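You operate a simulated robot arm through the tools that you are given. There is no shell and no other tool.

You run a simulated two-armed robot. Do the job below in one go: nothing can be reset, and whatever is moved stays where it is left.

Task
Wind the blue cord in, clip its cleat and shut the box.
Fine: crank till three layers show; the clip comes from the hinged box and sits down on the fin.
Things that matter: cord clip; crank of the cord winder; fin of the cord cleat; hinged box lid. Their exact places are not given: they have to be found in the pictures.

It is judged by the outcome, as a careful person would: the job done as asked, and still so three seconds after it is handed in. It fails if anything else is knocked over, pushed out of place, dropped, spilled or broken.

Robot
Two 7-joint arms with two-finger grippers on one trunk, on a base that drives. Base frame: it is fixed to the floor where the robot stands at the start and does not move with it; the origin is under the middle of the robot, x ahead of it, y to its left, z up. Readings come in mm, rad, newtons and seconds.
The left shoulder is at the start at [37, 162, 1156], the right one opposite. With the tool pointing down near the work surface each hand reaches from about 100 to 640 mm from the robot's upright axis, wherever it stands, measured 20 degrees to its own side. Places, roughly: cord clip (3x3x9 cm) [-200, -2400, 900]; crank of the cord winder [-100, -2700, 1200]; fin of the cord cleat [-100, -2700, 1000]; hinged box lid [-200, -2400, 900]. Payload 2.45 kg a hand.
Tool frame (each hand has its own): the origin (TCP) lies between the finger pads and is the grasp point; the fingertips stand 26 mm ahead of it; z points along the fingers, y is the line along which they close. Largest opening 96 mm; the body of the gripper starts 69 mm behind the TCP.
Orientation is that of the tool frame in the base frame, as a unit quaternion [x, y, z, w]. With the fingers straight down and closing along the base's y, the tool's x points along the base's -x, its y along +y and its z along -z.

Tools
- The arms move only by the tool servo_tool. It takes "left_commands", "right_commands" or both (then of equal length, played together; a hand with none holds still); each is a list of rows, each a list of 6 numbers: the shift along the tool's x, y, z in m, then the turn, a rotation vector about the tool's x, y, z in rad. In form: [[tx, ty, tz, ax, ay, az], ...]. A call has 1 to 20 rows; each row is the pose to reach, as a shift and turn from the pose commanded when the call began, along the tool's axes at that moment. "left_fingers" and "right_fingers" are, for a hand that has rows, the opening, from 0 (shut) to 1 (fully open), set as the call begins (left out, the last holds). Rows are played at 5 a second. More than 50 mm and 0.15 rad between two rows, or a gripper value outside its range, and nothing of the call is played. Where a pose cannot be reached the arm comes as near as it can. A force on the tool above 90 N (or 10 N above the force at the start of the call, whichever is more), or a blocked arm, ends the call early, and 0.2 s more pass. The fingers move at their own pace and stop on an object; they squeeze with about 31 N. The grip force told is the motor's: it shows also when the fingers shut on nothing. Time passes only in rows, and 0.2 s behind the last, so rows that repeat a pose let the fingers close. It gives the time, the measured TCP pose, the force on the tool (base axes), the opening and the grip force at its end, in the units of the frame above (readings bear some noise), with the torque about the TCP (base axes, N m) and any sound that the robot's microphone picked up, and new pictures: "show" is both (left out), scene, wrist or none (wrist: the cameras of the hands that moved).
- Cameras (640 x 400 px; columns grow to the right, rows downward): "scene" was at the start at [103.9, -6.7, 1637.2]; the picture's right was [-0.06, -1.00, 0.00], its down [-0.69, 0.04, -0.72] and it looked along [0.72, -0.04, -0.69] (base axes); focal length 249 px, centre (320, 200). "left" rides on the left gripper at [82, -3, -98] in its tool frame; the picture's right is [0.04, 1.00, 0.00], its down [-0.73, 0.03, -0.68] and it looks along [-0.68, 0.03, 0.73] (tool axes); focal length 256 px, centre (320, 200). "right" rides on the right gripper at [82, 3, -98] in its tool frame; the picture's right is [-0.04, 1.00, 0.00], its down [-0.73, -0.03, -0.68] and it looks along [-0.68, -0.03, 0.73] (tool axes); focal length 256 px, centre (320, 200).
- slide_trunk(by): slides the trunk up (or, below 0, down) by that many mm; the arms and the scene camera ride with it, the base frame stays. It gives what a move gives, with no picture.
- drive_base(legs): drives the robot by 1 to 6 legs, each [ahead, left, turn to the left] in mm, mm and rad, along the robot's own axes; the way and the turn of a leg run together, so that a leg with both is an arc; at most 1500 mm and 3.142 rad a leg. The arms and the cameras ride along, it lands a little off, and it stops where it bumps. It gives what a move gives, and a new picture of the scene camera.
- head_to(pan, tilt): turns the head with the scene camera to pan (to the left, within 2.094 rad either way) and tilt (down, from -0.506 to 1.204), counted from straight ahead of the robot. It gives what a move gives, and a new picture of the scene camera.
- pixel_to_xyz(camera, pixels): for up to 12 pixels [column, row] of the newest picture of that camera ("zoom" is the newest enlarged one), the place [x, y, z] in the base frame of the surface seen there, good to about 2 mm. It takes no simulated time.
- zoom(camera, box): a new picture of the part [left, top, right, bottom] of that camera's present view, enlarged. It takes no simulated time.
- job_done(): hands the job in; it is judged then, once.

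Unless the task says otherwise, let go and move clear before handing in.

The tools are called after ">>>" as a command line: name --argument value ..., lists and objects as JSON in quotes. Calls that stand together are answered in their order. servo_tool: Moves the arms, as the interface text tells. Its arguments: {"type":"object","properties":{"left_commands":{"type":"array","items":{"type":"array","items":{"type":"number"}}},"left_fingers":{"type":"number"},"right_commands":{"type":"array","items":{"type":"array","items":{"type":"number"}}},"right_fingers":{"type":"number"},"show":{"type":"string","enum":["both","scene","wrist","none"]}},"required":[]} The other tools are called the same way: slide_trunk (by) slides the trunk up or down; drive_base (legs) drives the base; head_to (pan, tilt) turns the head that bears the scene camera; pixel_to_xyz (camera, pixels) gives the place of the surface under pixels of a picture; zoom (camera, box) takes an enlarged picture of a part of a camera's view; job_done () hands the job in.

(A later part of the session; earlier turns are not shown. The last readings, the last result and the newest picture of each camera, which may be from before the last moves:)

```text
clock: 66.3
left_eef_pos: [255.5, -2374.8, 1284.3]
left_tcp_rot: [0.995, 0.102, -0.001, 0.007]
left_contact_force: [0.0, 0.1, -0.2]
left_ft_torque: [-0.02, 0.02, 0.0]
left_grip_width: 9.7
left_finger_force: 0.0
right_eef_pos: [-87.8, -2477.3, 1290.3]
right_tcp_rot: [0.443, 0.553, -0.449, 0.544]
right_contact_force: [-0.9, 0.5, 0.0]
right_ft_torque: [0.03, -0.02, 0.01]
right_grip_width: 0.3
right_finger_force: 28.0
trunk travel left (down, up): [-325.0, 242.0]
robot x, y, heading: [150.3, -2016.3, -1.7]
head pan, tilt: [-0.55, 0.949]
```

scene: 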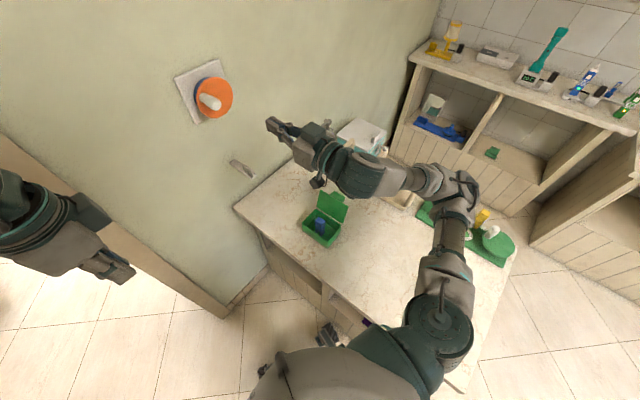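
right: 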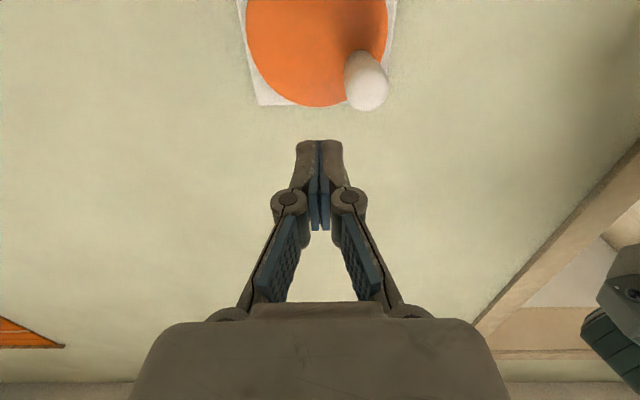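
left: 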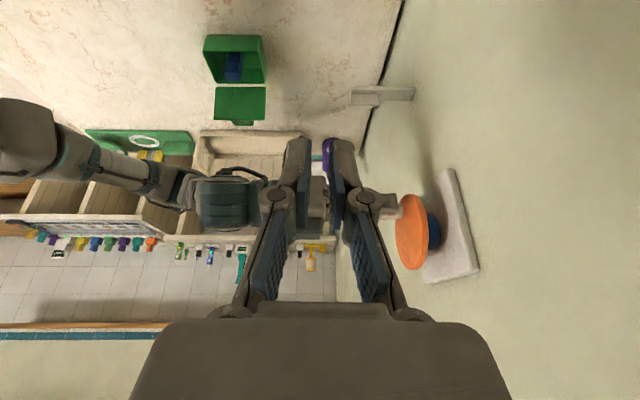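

The right hand is now clear at z 1290 above the bench. I'll turn it to point right and 45 degrees down, with the fingers set to close along the box's long side, while lowering to about z 1090.

>>> servo_tool --right_commands '[[0.0167, 0, -0.0053, 0.1188, 0.0523, 0.0492], [0.0333, 0, -0.0107, 0.2376, 0.1046, 0.0984], [0.05, 0, -0.016, 0.3563, 0.1569, 0.1477], [0.0667, 0, -0.0213, 0.4751, 0.2092, 0.1969], [0.0833, 0, -0.0267, 0.5939, 0.2615, 0.2461], [0.1, 0, -0.032, 0.7127, 0.3138, 0.2953], [0.1167, 0, -0.0373, 0.8315, 0.366, 0.3445], [0.1333, 0, -0.0427, 0.9503, 0.4183, 0.3937], [0.15, 0, -0.048, 1.069, 0.4706, 0.443], [0.1667, 0, -0.0533, 1.1878, 0.5229, 0.4922], [0.1833, 0, -0.0587, 1.3066, 0.5752, 0.5414], [0.2, -0.001, -0.064, 1.4254, 0.6275, 0.5906], [0.2, -0.001, -0.064, 1.4254, 0.6275, 0.5906]]' --right_fingers 0.62

```text
clock: 69.1
left_eef_pos: [249.6, -2369.4, 1286.3]
left_tcp_rot: [0.995, 0.104, 0.002, 0.009]
left_contact_force: [0.4, -0.5, 0.2]
left_ft_torque: [-0.03, -0.02, 0.0]
left_grip_width: 9.6
left_finger_force: 0.1
right_eef_pos: [-109.4, -2408.1, 1090.8]
right_tcp_rot: [0.915, 0.122, -0.382, 0.051]
right_contact_force: [0.8, 0.0, 0.1]
right_ft_torque: [-0.01, 0.03, 0.02]
right_grip_width: 59.8
right_finger_force: 0.1
trunk travel left (down, up): [-325.0, 242.0]
robot x, y, heading: [150.2, -2014.6, -1.697]
head pan, tilt: [-0.55, 0.949]
```

scene: 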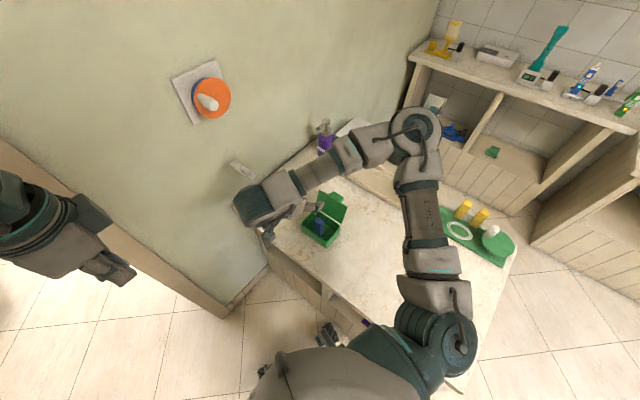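
right: 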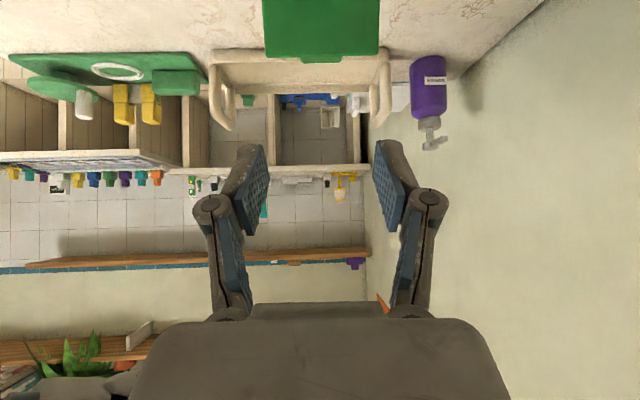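

The hand reached the pose, but the forearm comes round from the right over the bench. I'll check its height above the box and the other things.

>>> pixel_to_xyz --camera "scene" --pixels '[[415, 130], [385, 145], [350, 155], [315, 172], [285, 190], [255, 205], [420, 180], [425, 235], [430, 290], [440, 340], [325, 125], [290, 210]]'

```text
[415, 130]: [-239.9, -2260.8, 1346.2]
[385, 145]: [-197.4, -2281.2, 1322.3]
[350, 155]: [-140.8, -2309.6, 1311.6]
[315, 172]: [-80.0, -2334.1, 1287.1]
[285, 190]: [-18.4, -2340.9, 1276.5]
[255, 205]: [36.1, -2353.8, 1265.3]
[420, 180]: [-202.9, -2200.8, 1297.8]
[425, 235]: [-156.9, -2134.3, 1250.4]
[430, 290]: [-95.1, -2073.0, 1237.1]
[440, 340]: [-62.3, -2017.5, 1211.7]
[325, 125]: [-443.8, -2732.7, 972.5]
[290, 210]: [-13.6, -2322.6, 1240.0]
```

After lowering, the forearm would still sit in front of the box and well above it, so there's no clash. I'll lower straight down 148 mm to the pre-grasp point.

>>> servo_tool --right_commands '[[0.022, 0.0017, 0.02, 0, 0, 0], [0.0435, 0.0034, 0.04, 0, 0, 0], [0.0653, 0.0052, 0.06, 0, 0, 0], [0.087, 0.0069, 0.08, 0, 0, 0], [0.1088, 0.0086, 0.1, 0, 0, 0], [0.1088, 0.0086, 0.1, 0, 0, 0]]'

```text
clock: 70.5
left_eef_pos: [243.1, -2367.6, 1287.0]
left_tcp_rot: [0.995, 0.102, 0.003, 0.011]
left_contact_force: [-0.3, 1.2, -0.1]
left_ft_torque: [-0.03, 0.03, -0.03]
left_grip_width: 9.5
left_finger_force: 0.1
right_eef_pos: [-106.3, -2415.5, 945.1]
right_tcp_rot: [0.915, 0.123, -0.381, 0.053]
right_contact_force: [-0.5, 1.0, -0.2]
right_ft_torque: [0.02, 0.01, -0.02]
right_grip_width: 59.5
right_finger_force: 0.0
trunk travel left (down, up): [-325.0, 242.0]
robot x, y, heading: [147.6, -2015.2, -1.697]
head pan, tilt: [-0.55, 0.949]
```

scene: 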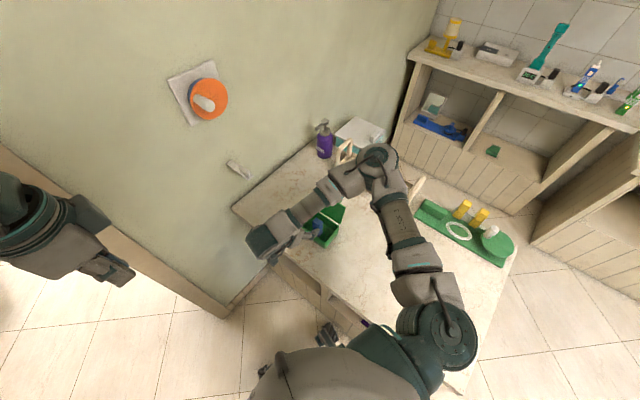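
right: 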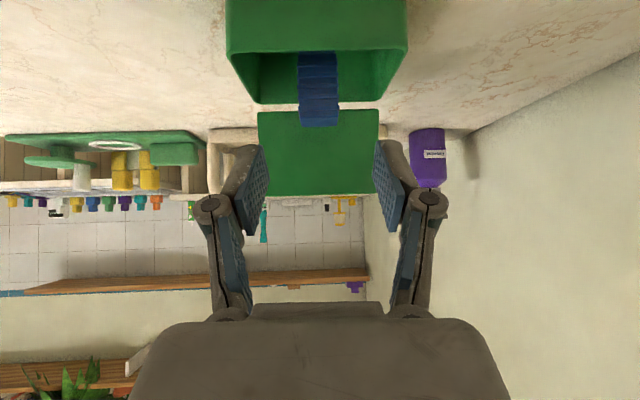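

The clip (320,90) is centred between the fingers in the wrist view. I'll check the clip's place from here and how high the elbow is above the wooden rack.

>>> pixel_to_xyz --camera "right" --pixels '[[300, 122], [320, 122], [338, 122], [302, 100], [337, 100], [318, 70], [320, 55], [245, 100], [390, 95], [260, 115], [377, 112], [319, 190]]'

>>> pixel_to_xyz --camera "scene" --pixels '[[376, 160], [345, 180], [315, 205], [355, 168], [265, 240], [345, 150], [415, 190], [383, 195]]'

>>> zoom --camera "right" --box '[220, 0, 420, 200]'

```text
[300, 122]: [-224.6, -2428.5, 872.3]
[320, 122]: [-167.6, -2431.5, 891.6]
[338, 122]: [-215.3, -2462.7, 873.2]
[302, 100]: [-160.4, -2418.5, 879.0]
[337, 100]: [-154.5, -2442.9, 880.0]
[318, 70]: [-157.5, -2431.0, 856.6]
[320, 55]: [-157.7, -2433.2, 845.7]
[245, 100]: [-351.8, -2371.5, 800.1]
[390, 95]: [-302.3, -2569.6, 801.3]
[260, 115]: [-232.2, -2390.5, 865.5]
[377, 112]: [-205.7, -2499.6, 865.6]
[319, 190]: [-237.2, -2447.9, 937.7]
```

```text
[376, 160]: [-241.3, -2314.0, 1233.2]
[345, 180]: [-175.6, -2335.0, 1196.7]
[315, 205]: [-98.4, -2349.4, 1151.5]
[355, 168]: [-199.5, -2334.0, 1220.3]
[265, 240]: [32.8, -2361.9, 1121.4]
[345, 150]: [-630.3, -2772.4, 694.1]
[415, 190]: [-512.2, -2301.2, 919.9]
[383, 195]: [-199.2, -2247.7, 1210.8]
```

```text
2.00 times, centred on (320, 100) of right
```

zoom: 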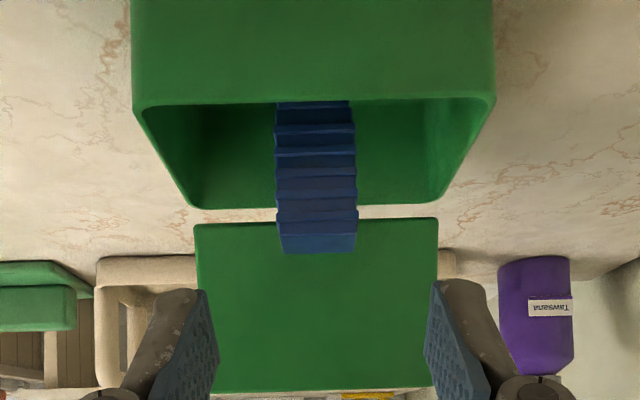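

The clip's near face is centred at [-157.5,-2430.7], about 25 mm wide and square to the fingers. I'll slide 99 mm along the fingers onto the ribbed upper part and close.

>>> servo_tool --right_commands '[[0.0015, 0.0002, 0.025, 0, 0, 0], [0.003, 0.0004, 0.05, 0, 0, 0], [0.0045, 0.0006, 0.075, 0, 0, 0], [0.0055, 0.0007, 0.09, 0, 0, 0], [0.0055, 0.0007, 0.0986, 0, 0, 0], [0.0055, 0.0007, 0.0986, 0, 0, 0]]'

```text
clock: 71.9
left_eef_pos: [245.2, -2368.0, 1286.4]
left_tcp_rot: [0.995, 0.102, 0.002, 0.01]
left_contact_force: [-0.2, 0.3, 0.9]
left_ft_torque: [0.01, 0.01, -0.03]
left_grip_width: 9.8
left_finger_force: 0.0
right_eef_pos: [-169.3, -2435.3, 870.4]
right_tcp_rot: [0.915, 0.122, -0.381, 0.052]
right_contact_force: [-0.1, -0.8, 1.0]
right_ft_torque: [0.02, 0.02, 0.01]
right_grip_width: 59.4
right_finger_force: 0.0
trunk travel left (down, up): [-325.0, 242.0]
robot x, y, heading: [148.2, -2015.5, -1.7]
head pan, tilt: [-0.55, 0.949]
```

scene: 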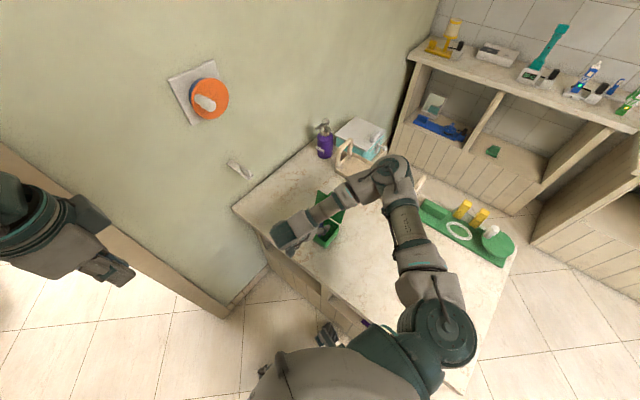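
right: 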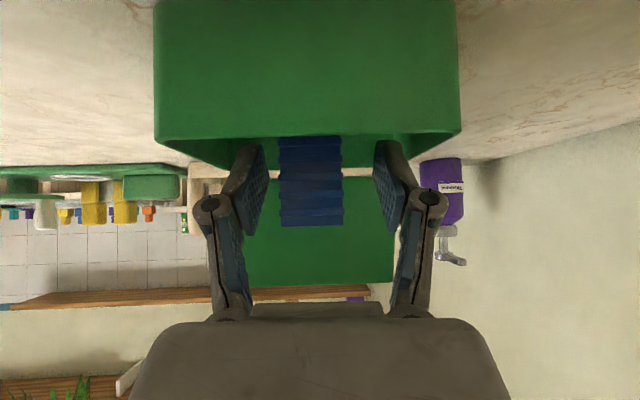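

The clip is between the pads, about 3 mm off centre. I'll shift 3 mm and close on it.

>>> servo_tool --right_commands '[[0, -0.003, 0, 0, 0, 0], [0, -0.003, 0, 0, 0, 0]]' --show "none"

>>> servo_tool --right_commands '[[0, 0, 0, 0, 0, 0], [0, 0, 0, 0, 0, 0], [0, 0, 0, 0, 0, 0], [0, 0, 0, 0, 0, 0]]' --right_fingers 0 --show "wrist"

```text
clock: 72.5
left_eef_pos: [244.4, -2368.6, 1286.6]
left_tcp_rot: [0.995, 0.103, 0.002, 0.011]
left_contact_force: [-0.2, -0.4, -0.7]
left_ft_torque: [-0.01, 0.01, 0.01]
left_grip_width: 9.4
left_finger_force: 0.1
right_eef_pos: [-170.1, -2433.3, 870.7]
right_tcp_rot: [0.915, 0.123, -0.381, 0.053]
right_contact_force: [-1.2, 0.0, -0.7]
right_ft_torque: [0.0, 0.03, -0.01]
right_grip_width: 59.5
right_finger_force: 0.0
trunk travel left (down, up): [-325.0, 242.0]
robot x, y, heading: [148.9, -2015.9, -1.701]
head pan, tilt: [-0.55, 0.949]
```

```text
clock: 73.5
left_eef_pos: [244.3, -2368.9, 1287.3]
left_tcp_rot: [0.995, 0.102, 0.003, 0.01]
left_contact_force: [0.3, -0.8, -0.1]
left_ft_torque: [-0.01, 0.03, 0.02]
left_grip_width: 9.4
left_finger_force: 0.1
right_eef_pos: [-169.3, -2432.6, 870.9]
right_tcp_rot: [0.915, 0.122, -0.382, 0.052]
right_contact_force: [-0.7, -0.2, 1.0]
right_ft_torque: [0.0, -0.04, 0.01]
right_grip_width: 28.8
right_finger_force: 31.5
trunk travel left (down, up): [-325.0, 242.0]
robot x, y, heading: [146.7, -2012.9, -1.701]
head pan, tilt: [-0.55, 0.949]
```

right: 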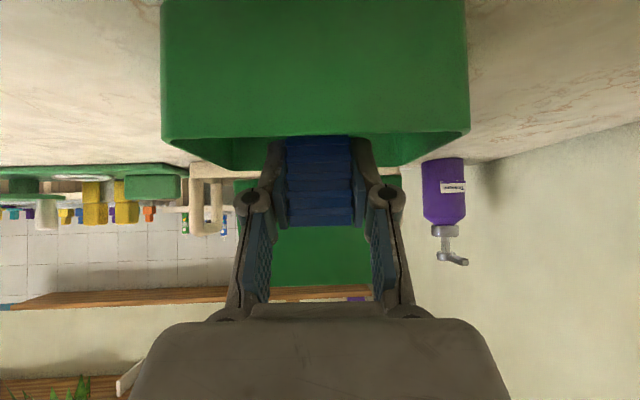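

The clip is held at 28.8 mm with a solid 31 N grip. I'll lift it straight up out of the box by 260 mm.

>>> servo_tool --right_commands '[[-0.0142, 0, -0.0141, 0, 0, 0], [-0.0355, 0, -0.0352, 0, 0, 0], [-0.064, 0, -0.0634, 0, 0, 0], [-0.0924, 0, -0.0915, 0, 0, 0], [-0.1209, 0, -0.1197, 0, 0, 0], [-0.1493, 0, -0.1478, 0, 0, 0], [-0.1778, 0, -0.176, 0, 0, 0], [-0.185, 0, -0.183, 0, 0, 0], [-0.185, 0, -0.183, 0, 0, 0]]'

```text
clock: 75.5
left_eef_pos: [244.1, -2368.1, 1287.9]
left_tcp_rot: [0.995, 0.102, 0.004, 0.01]
left_contact_force: [0.4, 0.5, 0.8]
left_ft_torque: [-0.03, 0.03, -0.02]
left_grip_width: 9.5
left_finger_force: 0.1
right_eef_pos: [-169.4, -2431.9, 1130.0]
right_tcp_rot: [0.915, 0.122, -0.382, 0.052]
right_contact_force: [-0.1, -0.2, -0.1]
right_ft_torque: [0.02, 0.0, 0.01]
right_grip_width: 28.7
right_finger_force: 30.8
trunk travel left (down, up): [-325.0, 242.0]
robot x, y, heading: [146.5, -2016.7, -1.697]
head pan, tilt: [-0.55, 0.949]
```

scene: 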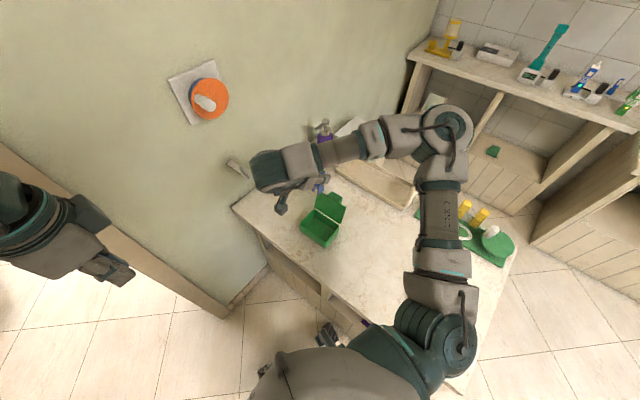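
right: 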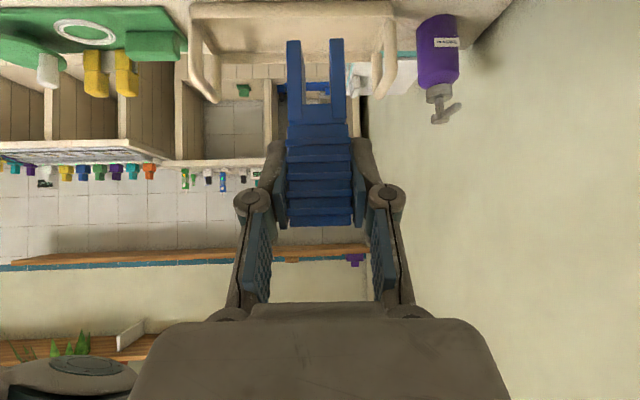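

The clip came out cleanly, and its two legs and wide slot show at (316,80). I'll swing the hand left 86 degrees about the vertical to face the wall, moving it to just in front of the cleat at the same height.

>>> servo_tool --right_commands '[[0.0028, 0.0111, -0.0029, -0.0895, 0, -0.0886], [0.0057, 0.0223, -0.0058, -0.1789, 0, -0.1772], [0.0085, 0.0334, -0.0087, -0.2684, 0, -0.2658], [0.0113, 0.0445, -0.0115, -0.3579, 0, -0.3543], [0.0142, 0.0556, -0.0144, -0.4473, 0, -0.4429], [0.017, 0.0668, -0.0173, -0.5368, 0, -0.5315], [0.0198, 0.0779, -0.0202, -0.6263, 0, -0.6201], [0.0227, 0.089, -0.0231, -0.7157, 0, -0.7087], [0.0255, 0.1001, -0.026, -0.8052, 0, -0.7973], [0.0283, 0.1113, -0.0288, -0.8947, 0, -0.8858], [0.0312, 0.1224, -0.0317, -0.9841, 0, -0.9744], [0.034, 0.1335, -0.0346, -1.0736, 0, -1.063], [0.034, 0.1335, -0.0346, -1.0736, 0, -1.063]]'

>>> head_to --pan -0.1 --tilt 0.7

```text
clock: 78.3
left_eef_pos: [243.7, -2367.7, 1287.9]
left_tcp_rot: [0.995, 0.103, 0.004, 0.009]
left_contact_force: [0.4, -0.7, -0.5]
left_ft_torque: [-0.01, 0.0, 0.06]
left_grip_width: 9.5
left_finger_force: 0.1
right_eef_pos: [-87.8, -2547.8, 1131.0]
right_tcp_rot: [0.581, 0.716, -0.244, 0.3]
right_contact_force: [-0.1, -0.7, -0.3]
right_ft_torque: [-0.03, 0.0, 0.02]
right_grip_width: 28.8
right_finger_force: 31.5
trunk travel left (down, up): [-325.0, 242.0]
robot x, y, heading: [147.1, -2014.0, -1.697]
head pan, tilt: [-0.55, 0.949]
```

scene: 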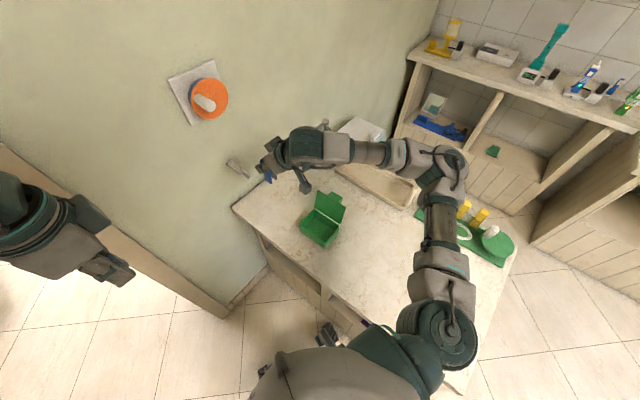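
right: 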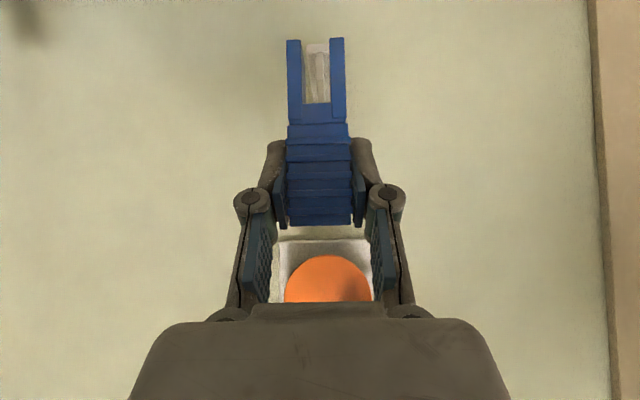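

```text
clock: 79.2
left_eef_pos: [244.6, -2368.1, 1288.1]
left_tcp_rot: [0.995, 0.103, 0.003, 0.01]
left_contact_force: [-0.7, -0.1, 0.6]
left_ft_torque: [0.0, 0.01, 0.03]
left_grip_width: 9.5
left_finger_force: 0.0
right_eef_pos: [-88.1, -2547.6, 1131.2]
right_tcp_rot: [0.582, 0.716, -0.243, 0.299]
right_contact_force: [0.1, -0.1, -0.8]
right_ft_torque: [0.06, 0.0, -0.02]
right_grip_width: 28.8
right_finger_force: 30.4
trunk travel left (down, up): [-325.0, 242.0]
robot x, y, heading: [148.0, -2010.2, -1.699]
head pan, tilt: [-0.099, 0.7]
```

scene: 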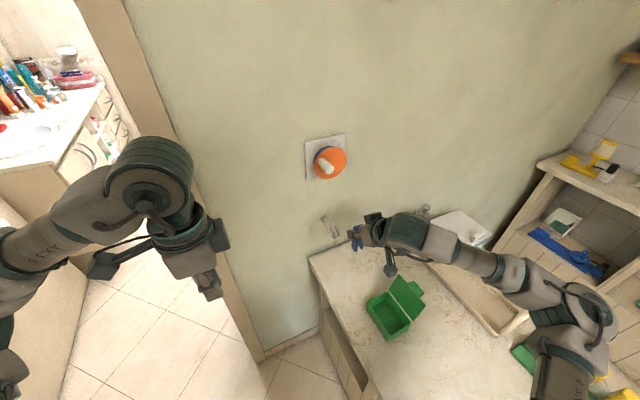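

The wrist view shows the fin already lying in line behind the clip's slot at (318,75). I'll zoom in to measure it from here.

>>> zoom --camera "right" --box '[270, 20, 370, 130]'

>>> zoom --camera "scene" --box '[310, 200, 400, 270]'

```text
3.64 times, centred on (320, 75) of right
```

zoom: 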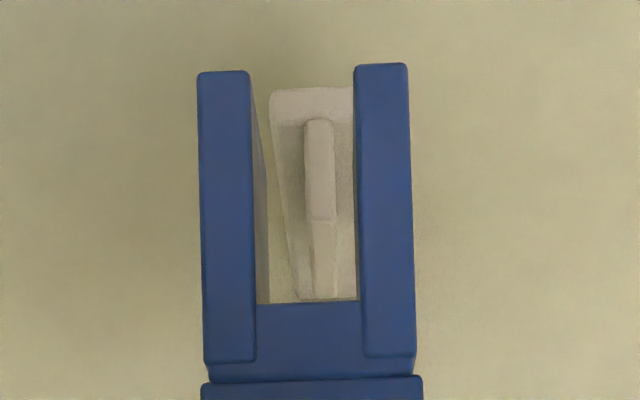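

```text
5.71 times, centred on (355, 235) of scene
```

zoom: 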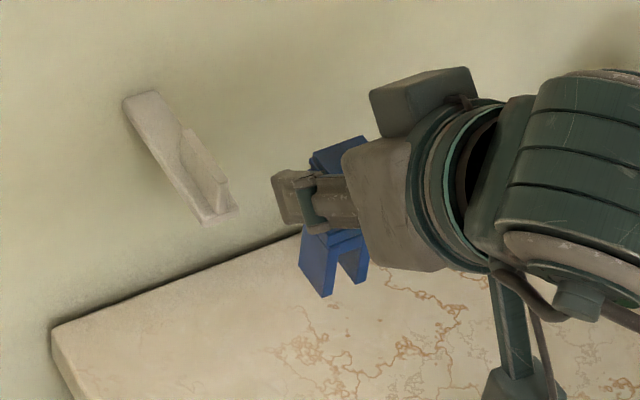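

The slot is about 13.5 mm wide and the fin sits slightly right of its middle. I'll measure the fin and the legs.

>>> pixel_to_xyz --camera "right" --pixels '[[317, 66], [323, 66], [320, 66], [320, 78], [294, 75], [338, 75], [295, 45], [339, 45], [316, 108], [300, 75], [332, 75], [316, 88]]'

```text
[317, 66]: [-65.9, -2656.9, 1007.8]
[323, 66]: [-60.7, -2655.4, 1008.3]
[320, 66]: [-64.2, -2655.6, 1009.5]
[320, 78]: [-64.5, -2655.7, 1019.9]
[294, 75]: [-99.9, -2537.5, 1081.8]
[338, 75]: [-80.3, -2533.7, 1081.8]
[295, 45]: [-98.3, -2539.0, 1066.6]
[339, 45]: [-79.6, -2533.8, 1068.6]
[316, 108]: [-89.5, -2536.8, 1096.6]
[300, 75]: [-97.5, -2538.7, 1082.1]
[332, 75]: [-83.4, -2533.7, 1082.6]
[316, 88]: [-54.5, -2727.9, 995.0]
```

The clip stands upright and square, with its slot centre at u≈595.7, legs' bottom 67 mm below the TCP and slot 30 mm deep. The fin centre is at u≈594. I'll move 136 mm toward the wall and 20 mm down, stopping with the legs still above the fin.

>>> servo_tool --right_commands '[[-0.0163, 0.0002, 0.0222, 0, 0, 0], [-0.0326, 0.0004, 0.0444, 0, 0, 0], [-0.0488, 0.0005, 0.0665, 0, 0, 0], [-0.0651, 0.0007, 0.0887, 0, 0, 0], [-0.0814, 0.0009, 0.1109, 0, 0, 0], [-0.0814, 0.0009, 0.1109, 0, 0, 0]]'

>>> zoom --camera "right" --box '[270, 20, 370, 130]'

>>> zoom --camera "scene" --box '[290, 180, 390, 270]'

```text
clock: 80.6
left_eef_pos: [244.3, -2367.3, 1287.3]
left_tcp_rot: [0.995, 0.102, 0.002, 0.01]
left_contact_force: [0.2, -0.4, -0.3]
left_ft_torque: [-0.01, -0.01, 0.01]
left_grip_width: 9.7
left_finger_force: 0.1
right_eef_pos: [-57.9, -2679.4, 1112.3]
right_tcp_rot: [0.581, 0.716, -0.244, 0.3]
right_contact_force: [-0.5, 0.1, -0.2]
right_ft_torque: [0.01, 0.03, -0.01]
right_grip_width: 28.6
right_finger_force: 31.5
trunk travel left (down, up): [-325.0, 242.0]
robot x, y, heading: [144.7, -2014.4, -1.699]
head pan, tilt: [-0.099, 0.7]
```

scene: 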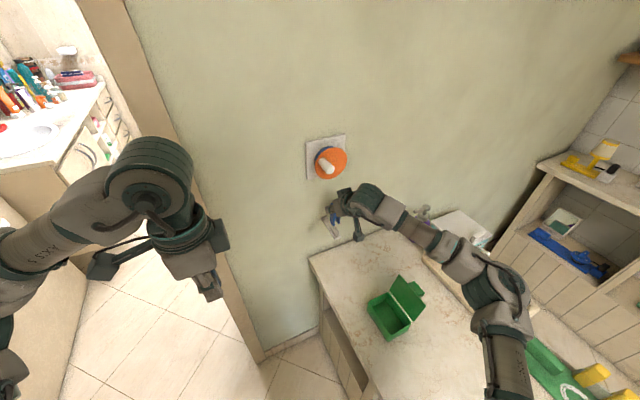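
right: 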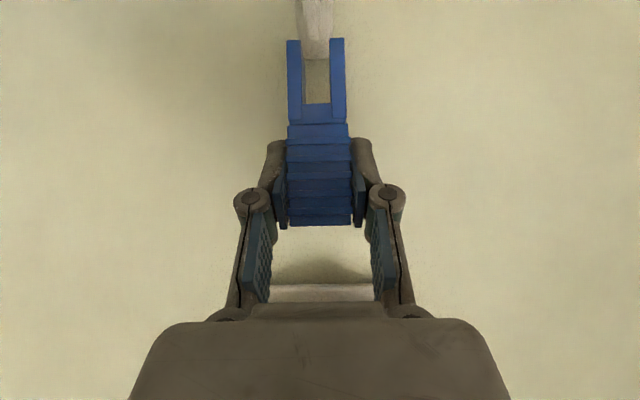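

```text
3.64 times, centred on (320, 75) of right
```

zoom: 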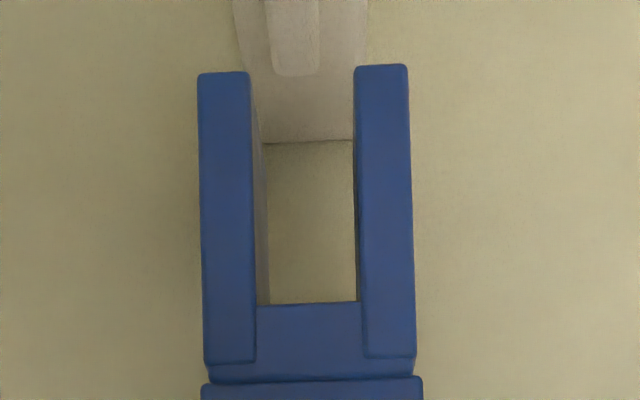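

```text
4.44 times, centred on (340, 225) of scene
```

zoom: 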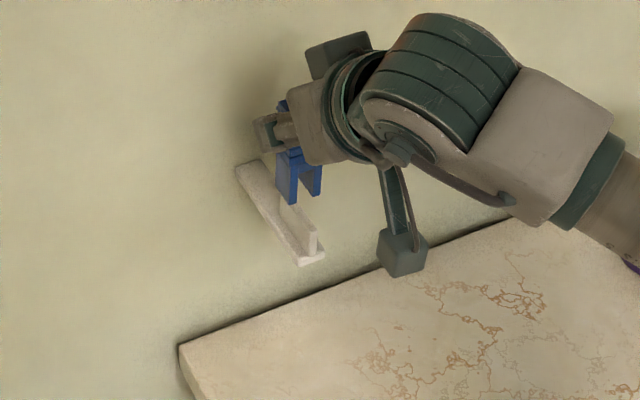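

The slot is over the fin but about 1.3 mm toward the left side (fin near px 313, slot centre near 316). I'll check with measured points.

>>> pixel_to_xyz --camera "right" --pixels '[[307, 35], [313, 35], [319, 35], [308, 30], [318, 30], [294, 60], [338, 60], [313, 25]]'

```text
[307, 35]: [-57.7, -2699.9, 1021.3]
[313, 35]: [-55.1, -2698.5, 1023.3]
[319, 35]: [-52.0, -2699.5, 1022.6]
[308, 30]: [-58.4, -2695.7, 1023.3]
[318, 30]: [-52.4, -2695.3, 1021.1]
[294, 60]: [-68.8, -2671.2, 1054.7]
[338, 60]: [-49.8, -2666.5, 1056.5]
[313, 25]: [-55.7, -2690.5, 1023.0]
```

The slot centre is at u 592.1 against the fin at 593.8, so I'll shift 1.7 mm and lower 20 mm to just above the fin.

>>> servo_tool --right_commands '[[0, -0.0017, 0, 0, 0, 0], [0.0071, -0.0017, 0.007, 0, 0, 0], [0.0135, -0.0017, 0.0134, 0, 0, 0], [0.0135, -0.0017, 0.0134, 0, 0, 0]]' --show "wrist"

>>> zoom --camera "right" --box '[270, 0, 370, 110]'

>>> zoom --camera "scene" --box '[310, 195, 370, 245]'

```text
clock: 81.6
left_eef_pos: [244.3, -2368.2, 1286.5]
left_tcp_rot: [0.995, 0.103, 0.003, 0.01]
left_contact_force: [-0.8, 0.0, 0.2]
left_ft_torque: [0.01, -0.03, -0.01]
left_grip_width: 9.5
left_finger_force: 0.0
right_eef_pos: [-61.8, -2680.2, 1093.5]
right_tcp_rot: [0.581, 0.717, -0.243, 0.3]
right_contact_force: [0.1, -0.2, -0.8]
right_ft_torque: [0.03, 0.01, 0.01]
right_grip_width: 28.6
right_finger_force: 31.1
trunk travel left (down, up): [-325.0, 242.0]
robot x, y, heading: [148.2, -2014.0, -1.701]
head pan, tilt: [-0.099, 0.7]
```

right: 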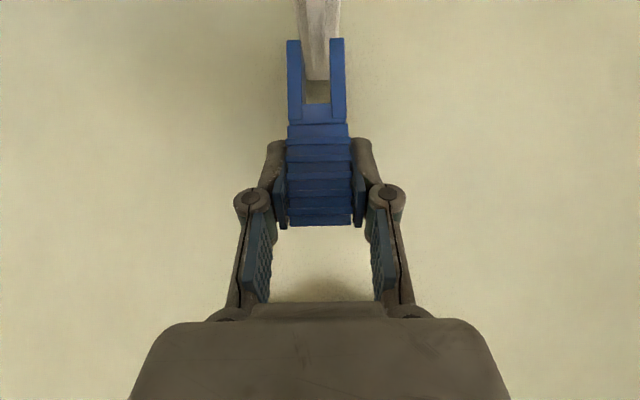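

```text
3.64 times, centred on (320, 55) of right
```

zoom: 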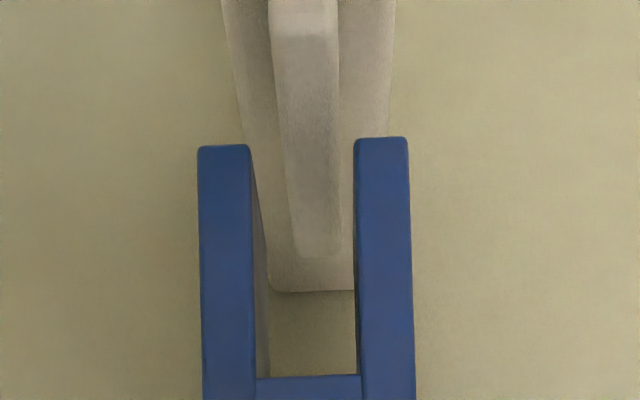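

```text
8.00 times, centred on (340, 220) of scene
```

zoom: 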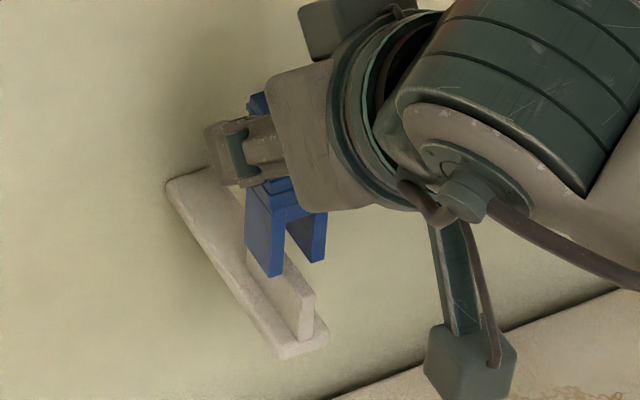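

The legs are centred over the fin within about 1 mm, with their bottoms near z 1026. I'll correct 0.8 mm and lower 28 mm gently, then feel for the bottom.

>>> servo_tool --right_commands '[[0.0018, 0.0008, 0.0018, 0, 0, 0], [0.0057, 0.0008, 0.0056, 0, 0, 0], [0.0107, 0.0008, 0.0105, 0, 0, 0], [0.0157, 0.0008, 0.0155, 0, 0, 0], [0.0199, 0.0008, 0.0197, 0, 0, 0], [0.0199, 0.0008, 0.0197, 0, 0, 0]]' --show "wrist"

>>> zoom --camera "scene" --box '[310, 195, 370, 245]'

```text
clock: 83.0
left_eef_pos: [244.7, -2367.6, 1286.9]
left_tcp_rot: [0.995, 0.103, 0.003, 0.01]
left_contact_force: [-0.3, 0.4, -0.3]
left_ft_torque: [-0.01, 0.01, 0.02]
left_grip_width: 9.6
left_finger_force: 0.1
right_eef_pos: [-58.0, -2681.0, 1064.1]
right_tcp_rot: [0.582, 0.716, -0.244, 0.299]
right_contact_force: [-0.1, -0.1, -1.0]
right_ft_torque: [-0.01, 0.02, 0.0]
right_grip_width: 28.8
right_finger_force: 31.3
trunk travel left (down, up): [-325.0, 242.0]
robot x, y, heading: [147.6, -2014.3, -1.697]
head pan, tilt: [-0.099, 0.7]
```

right: 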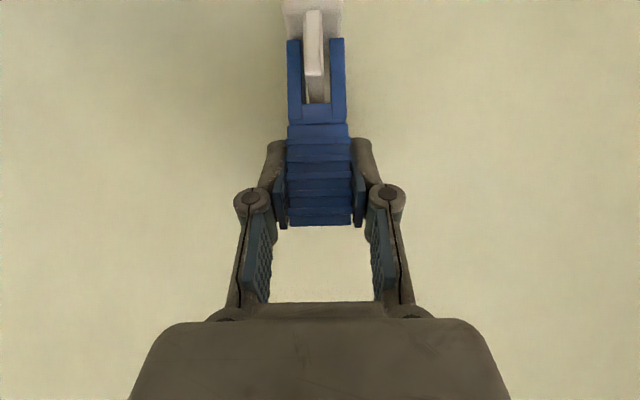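

```text
8.00 times, centred on (340, 220) of scene
```

zoom: 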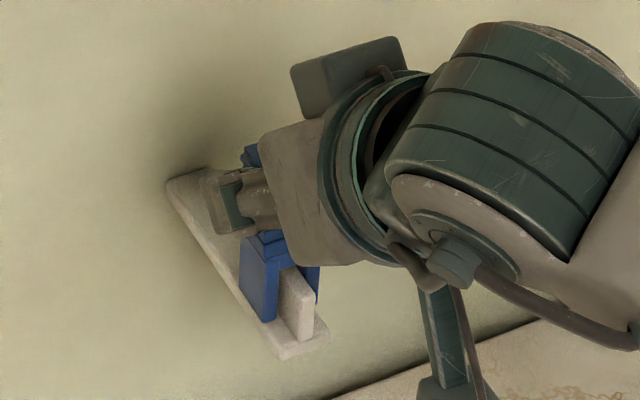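

The fin now stands between the legs with no force on the hand. I'll keep lowering in 1–2 mm steps until the clip bottoms out.

>>> servo_tool --right_commands '[[0.0014, 0, 0.0014, 0, 0, 0], [0.0028, 0, 0.0028, 0, 0, 0], [0.0035, 0, 0.0035, 0, 0, 0], [0.0042, 0, 0.0042, 0, 0, 0], [0.0042, 0, 0.0042, 0, 0, 0]]' --show "wrist"

>>> zoom --camera "right" --box '[270, 0, 370, 110]'

>>> zoom --camera "scene" --box '[310, 195, 370, 245]'

```text
clock: 84.2
left_eef_pos: [245.8, -2366.1, 1287.8]
left_tcp_rot: [0.995, 0.103, 0.002, 0.011]
left_contact_force: [0.1, 0.5, 0.4]
left_ft_torque: [0.02, -0.01, 0.0]
left_grip_width: 9.7
left_finger_force: 0.1
right_eef_pos: [-59.1, -2680.2, 1062.3]
right_tcp_rot: [0.58, 0.715, -0.245, 0.302]
right_contact_force: [-2.3, -5.6, 18.5]
right_ft_torque: [-0.13, 0.17, 0.07]
right_grip_width: 28.8
right_finger_force: 30.6
trunk travel left (down, up): [-325.0, 242.0]
robot x, y, heading: [148.4, -2016.0, -1.702]
head pan, tilt: [-0.099, 0.7]
```

right: 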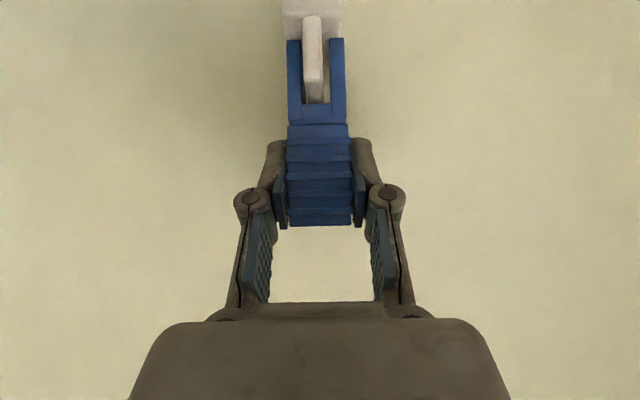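

```text
3.64 times, centred on (320, 55) of right
```

zoom: 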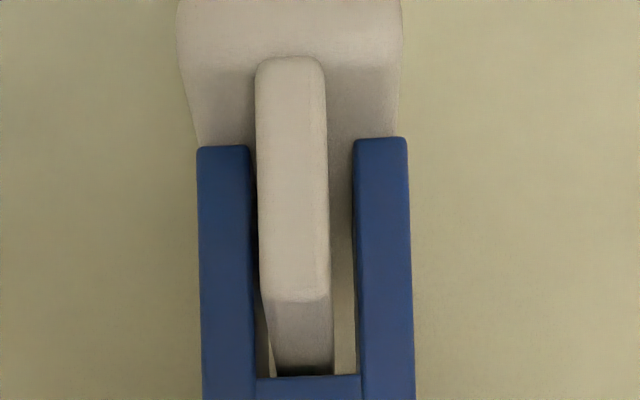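

```text
8.00 times, centred on (340, 220) of scene
```

zoom: 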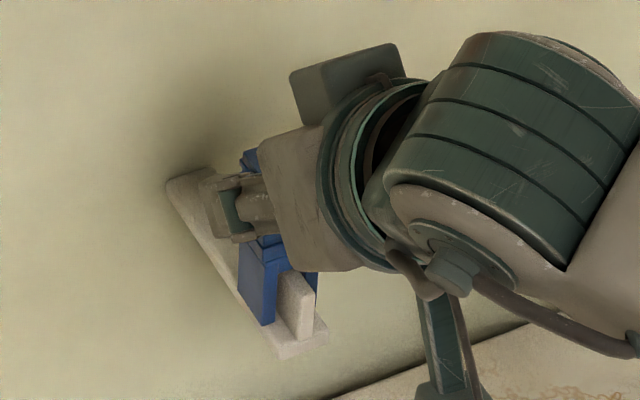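

The upward force rose to 18 N at z 1062 with the fin top almost at the slot's roof, so the clip seems to be bottoming. I'll press a little more to make sure it's fully down.

>>> servo_tool --right_commands '[[0.0014, -0.0004, 0.0014, 0, 0, 0], [0.0028, -0.0004, 0.0028, 0, 0, 0], [0.0042, -0.0004, 0.0042, 0, 0, 0], [0.0042, -0.0004, 0.0042, 0, 0, 0]]' --show "wrist"

>>> zoom --camera "right" --box '[270, 0, 370, 110]'

```text
clock: 85.2
left_eef_pos: [245.1, -2367.0, 1287.0]
left_tcp_rot: [0.995, 0.103, 0.002, 0.011]
left_contact_force: [-0.8, 0.1, 0.5]
left_ft_torque: [0.02, -0.01, -0.01]
left_grip_width: 9.8
left_finger_force: 0.0
right_eef_pos: [-59.0, -2678.8, 1057.1]
right_tcp_rot: [0.581, 0.715, -0.246, 0.302]
right_contact_force: [-1.9, -6.1, 27.8]
right_ft_torque: [-0.45, 0.04, 0.03]
right_grip_width: 28.8
right_finger_force: 31.5
trunk travel left (down, up): [-325.0, 242.0]
robot x, y, heading: [145.0, -2015.7, -1.701]
head pan, tilt: [-0.099, 0.7]
```

right: 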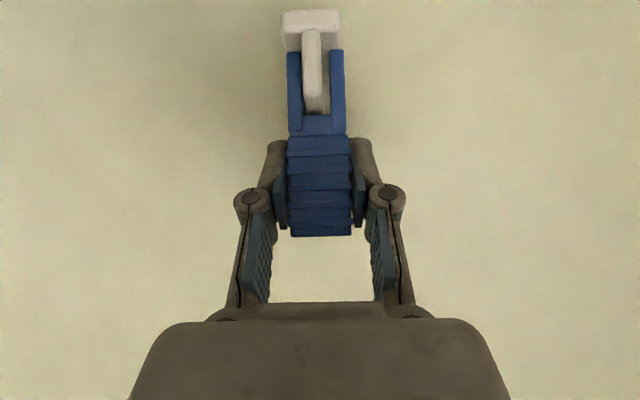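

```text
3.64 times, centred on (320, 55) of right
```

zoom: 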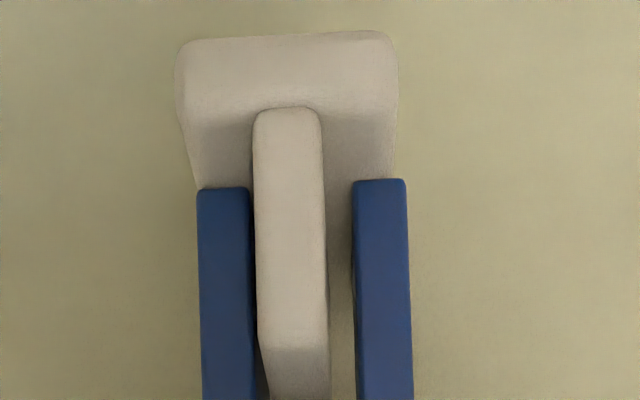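

The hand slid down over the clip while the clip itself stayed put, so it is seated firmly. I'll ease the pressure off by 5 mm, then open the fingers.

>>> servo_tool --right_commands '[[-0.002, 0, -0.002, 0, 0, 0], [-0.0035, 0, -0.0035, 0, 0, 0], [-0.0035, 0, -0.0035, 0, 0, 0]]' --show "none"

>>> servo_tool --right_commands '[[0, 0, 0, 0, 0, 0], [0, 0, 0, 0, 0, 0], [0, 0, 0, 0, 0, 0]]' --right_fingers 0.6 --show "wrist"

```text
clock: 86.0
left_eef_pos: [245.1, -2367.0, 1287.5]
left_tcp_rot: [0.995, 0.103, 0.004, 0.01]
left_contact_force: [-0.4, -1.1, -0.1]
left_ft_torque: [0.02, 0.03, -0.01]
left_grip_width: 9.7
left_finger_force: 0.2
right_eef_pos: [-58.8, -2679.0, 1057.1]
right_tcp_rot: [0.581, 0.717, -0.242, 0.299]
right_contact_force: [0.0, -1.4, 11.5]
right_ft_torque: [-0.2, -0.09, 0.02]
right_grip_width: 28.5
right_finger_force: 31.0
trunk travel left (down, up): [-325.0, 242.0]
robot x, y, heading: [147.4, -2014.9, -1.704]
head pan, tilt: [-0.099, 0.7]
```

```text
clock: 86.8
left_eef_pos: [244.1, -2369.2, 1287.3]
left_tcp_rot: [0.995, 0.103, 0.003, 0.01]
left_contact_force: [0.9, -0.7, -0.1]
left_ft_torque: [0.03, -0.03, 0.0]
left_grip_width: 9.6
left_finger_force: 0.0
right_eef_pos: [-60.7, -2681.6, 1057.7]
right_tcp_rot: [0.582, 0.716, -0.243, 0.3]
right_contact_force: [-0.4, -0.5, 0.3]
right_ft_torque: [0.02, -0.02, 0.01]
right_grip_width: 57.3
right_finger_force: 0.0
trunk travel left (down, up): [-325.0, 242.0]
robot x, y, heading: [149.0, -2013.8, -1.699]
head pan, tilt: [-0.099, 0.7]
```

right: 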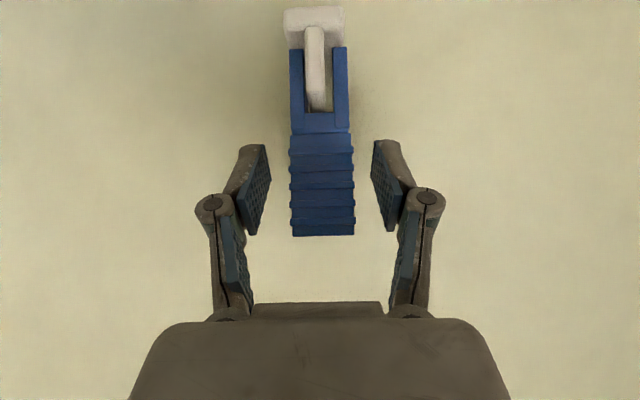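

The clip stands on the fin by itself with the pads clear on both sides. I'll back straight out along the fingers.

>>> servo_tool --right_commands '[[0, 0, -0.02, 0, 0, 0], [0, 0, -0.05, 0, 0, 0], [0, 0, -0.09, 0, 0, 0], [0, 0, -0.13, 0, 0, 0], [0, 0, -0.13, 0, 0, 0]]'

>>> zoom --camera "scene" --box '[300, 180, 380, 250]'

>>> zoom --camera "right" --box '[260, 10, 400, 170]'

```text
clock: 88.0
left_eef_pos: [243.4, -2369.1, 1286.3]
left_tcp_rot: [0.995, 0.103, 0.003, 0.009]
left_contact_force: [-0.5, 0.1, -0.9]
left_ft_torque: [0.03, 0.02, 0.02]
left_grip_width: 9.6
left_finger_force: 0.1
right_eef_pos: [-79.4, -2588.1, 1147.4]
right_tcp_rot: [0.581, 0.717, -0.242, 0.3]
right_contact_force: [-0.1, 0.0, 0.1]
right_ft_torque: [-0.01, 0.0, -0.04]
right_grip_width: 57.5
right_finger_force: 0.0
trunk travel left (down, up): [-325.0, 242.0]
robot x, y, heading: [147.4, -2015.2, -1.696]
head pan, tilt: [-0.099, 0.7]
```

scene: 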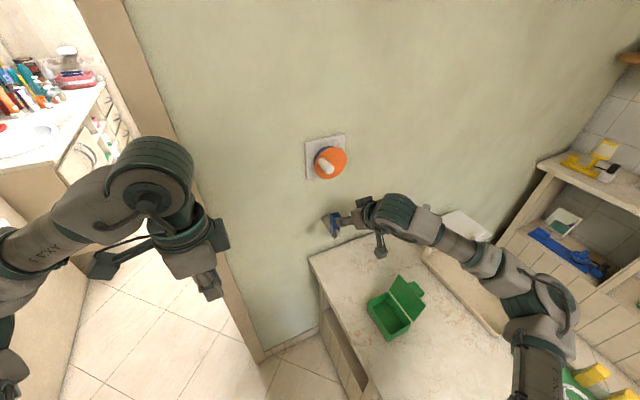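
right: 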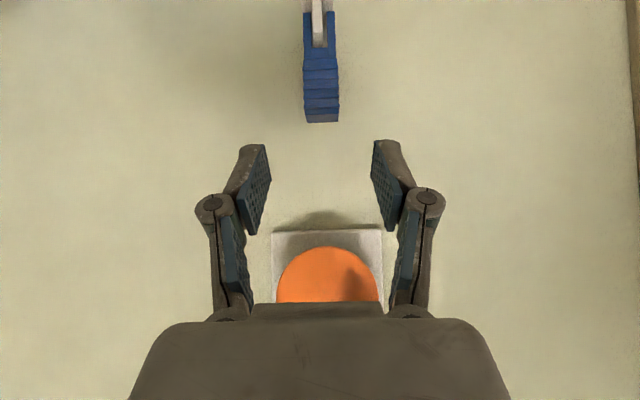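

```text
5.71 times, centred on (340, 215) of scene
```

zoom: 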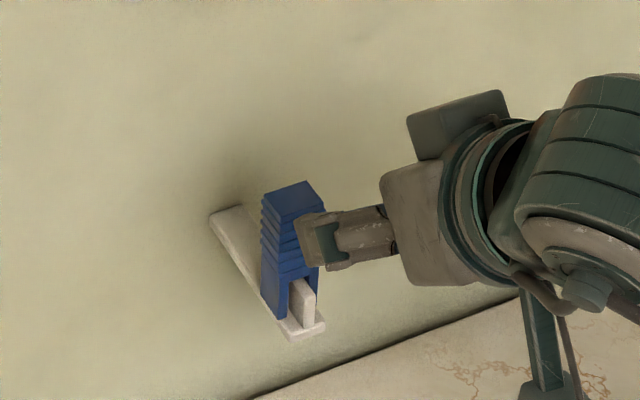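

```text
2.50 times, centred on (330, 90) of right
```

zoom: 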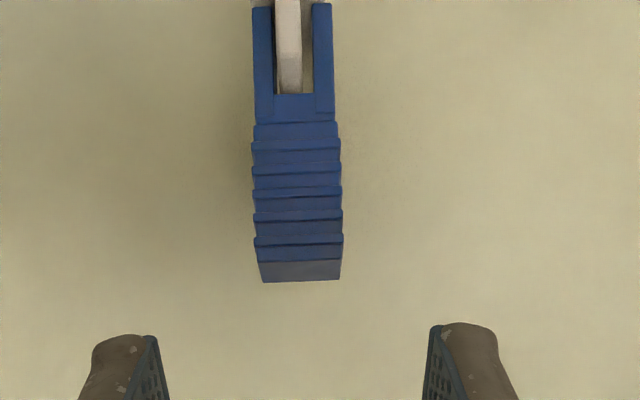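

The clip now sits squarely down on the fin with nothing touching it. Next is the lid: I'll measure the lid, its tab and the free space behind it before the rack.

>>> head_to --pan -0.45 --tilt 0.85

>>> zoom --camera "scene" --box '[270, 170, 430, 290]'

```text
clock: 88.8
left_eef_pos: [244.0, -2368.0, 1286.5]
left_tcp_rot: [0.995, 0.102, 0.003, 0.01]
left_contact_force: [-0.6, 0.1, 0.0]
left_ft_torque: [-0.02, 0.02, -0.01]
left_grip_width: 9.6
left_finger_force: 0.2
right_eef_pos: [-79.3, -2588.4, 1148.9]
right_tcp_rot: [0.581, 0.716, -0.243, 0.3]
right_contact_force: [-0.1, -0.6, 0.7]
right_ft_torque: [-0.01, 0.01, 0.03]
right_grip_width: 57.2
right_finger_force: 0.1
trunk travel left (down, up): [-325.0, 242.0]
robot x, y, heading: [147.1, -2015.1, -1.704]
head pan, tilt: [-0.45, 0.85]
```

scene: 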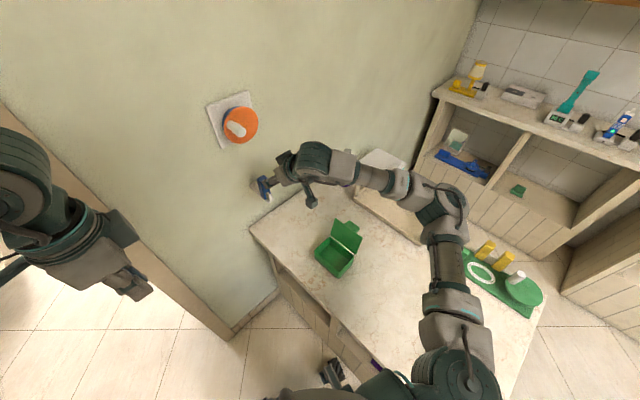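

```text
3.33 times, centred on (350, 230) of scene
```

zoom: 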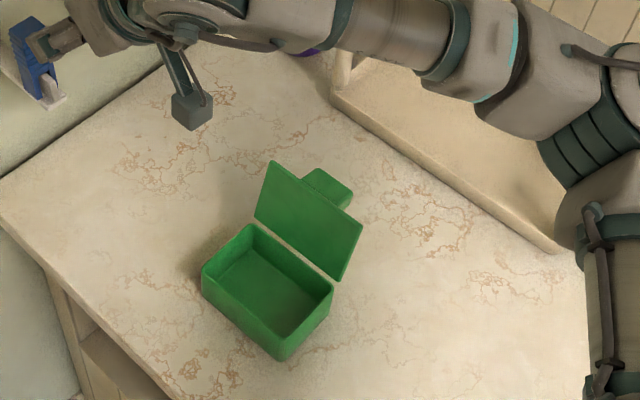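

>>> pixel_to_xyz --camera "zoom" --pixels '[[335, 100], [450, 190], [555, 250], [320, 172], [352, 190], [345, 207], [308, 180], [272, 163], [362, 225], [340, 278], [256, 212], [550, 230]]'

>>> pixel_to_xyz --camera "zoom" --pixels '[[340, 190], [325, 195], [300, 190], [440, 260], [400, 180], [345, 60], [250, 228], [332, 290], [203, 270], [278, 350], [310, 235], [280, 210]]'

```text
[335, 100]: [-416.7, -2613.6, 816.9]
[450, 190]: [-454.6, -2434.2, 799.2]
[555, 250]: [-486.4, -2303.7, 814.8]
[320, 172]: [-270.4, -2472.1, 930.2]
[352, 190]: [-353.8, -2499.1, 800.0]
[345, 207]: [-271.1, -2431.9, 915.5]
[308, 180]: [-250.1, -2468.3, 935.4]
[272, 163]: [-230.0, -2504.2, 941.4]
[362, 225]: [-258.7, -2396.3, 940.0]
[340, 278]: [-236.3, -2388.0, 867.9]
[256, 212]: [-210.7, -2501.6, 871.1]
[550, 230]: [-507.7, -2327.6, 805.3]
```

```text
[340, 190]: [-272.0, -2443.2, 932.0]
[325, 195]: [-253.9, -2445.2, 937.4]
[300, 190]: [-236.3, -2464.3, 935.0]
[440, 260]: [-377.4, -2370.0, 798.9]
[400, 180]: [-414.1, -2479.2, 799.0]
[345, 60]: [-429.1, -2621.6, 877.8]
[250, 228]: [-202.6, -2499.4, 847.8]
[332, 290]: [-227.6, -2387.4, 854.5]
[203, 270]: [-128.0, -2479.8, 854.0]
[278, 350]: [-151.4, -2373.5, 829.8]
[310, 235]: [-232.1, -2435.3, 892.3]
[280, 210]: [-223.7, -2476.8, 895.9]
```

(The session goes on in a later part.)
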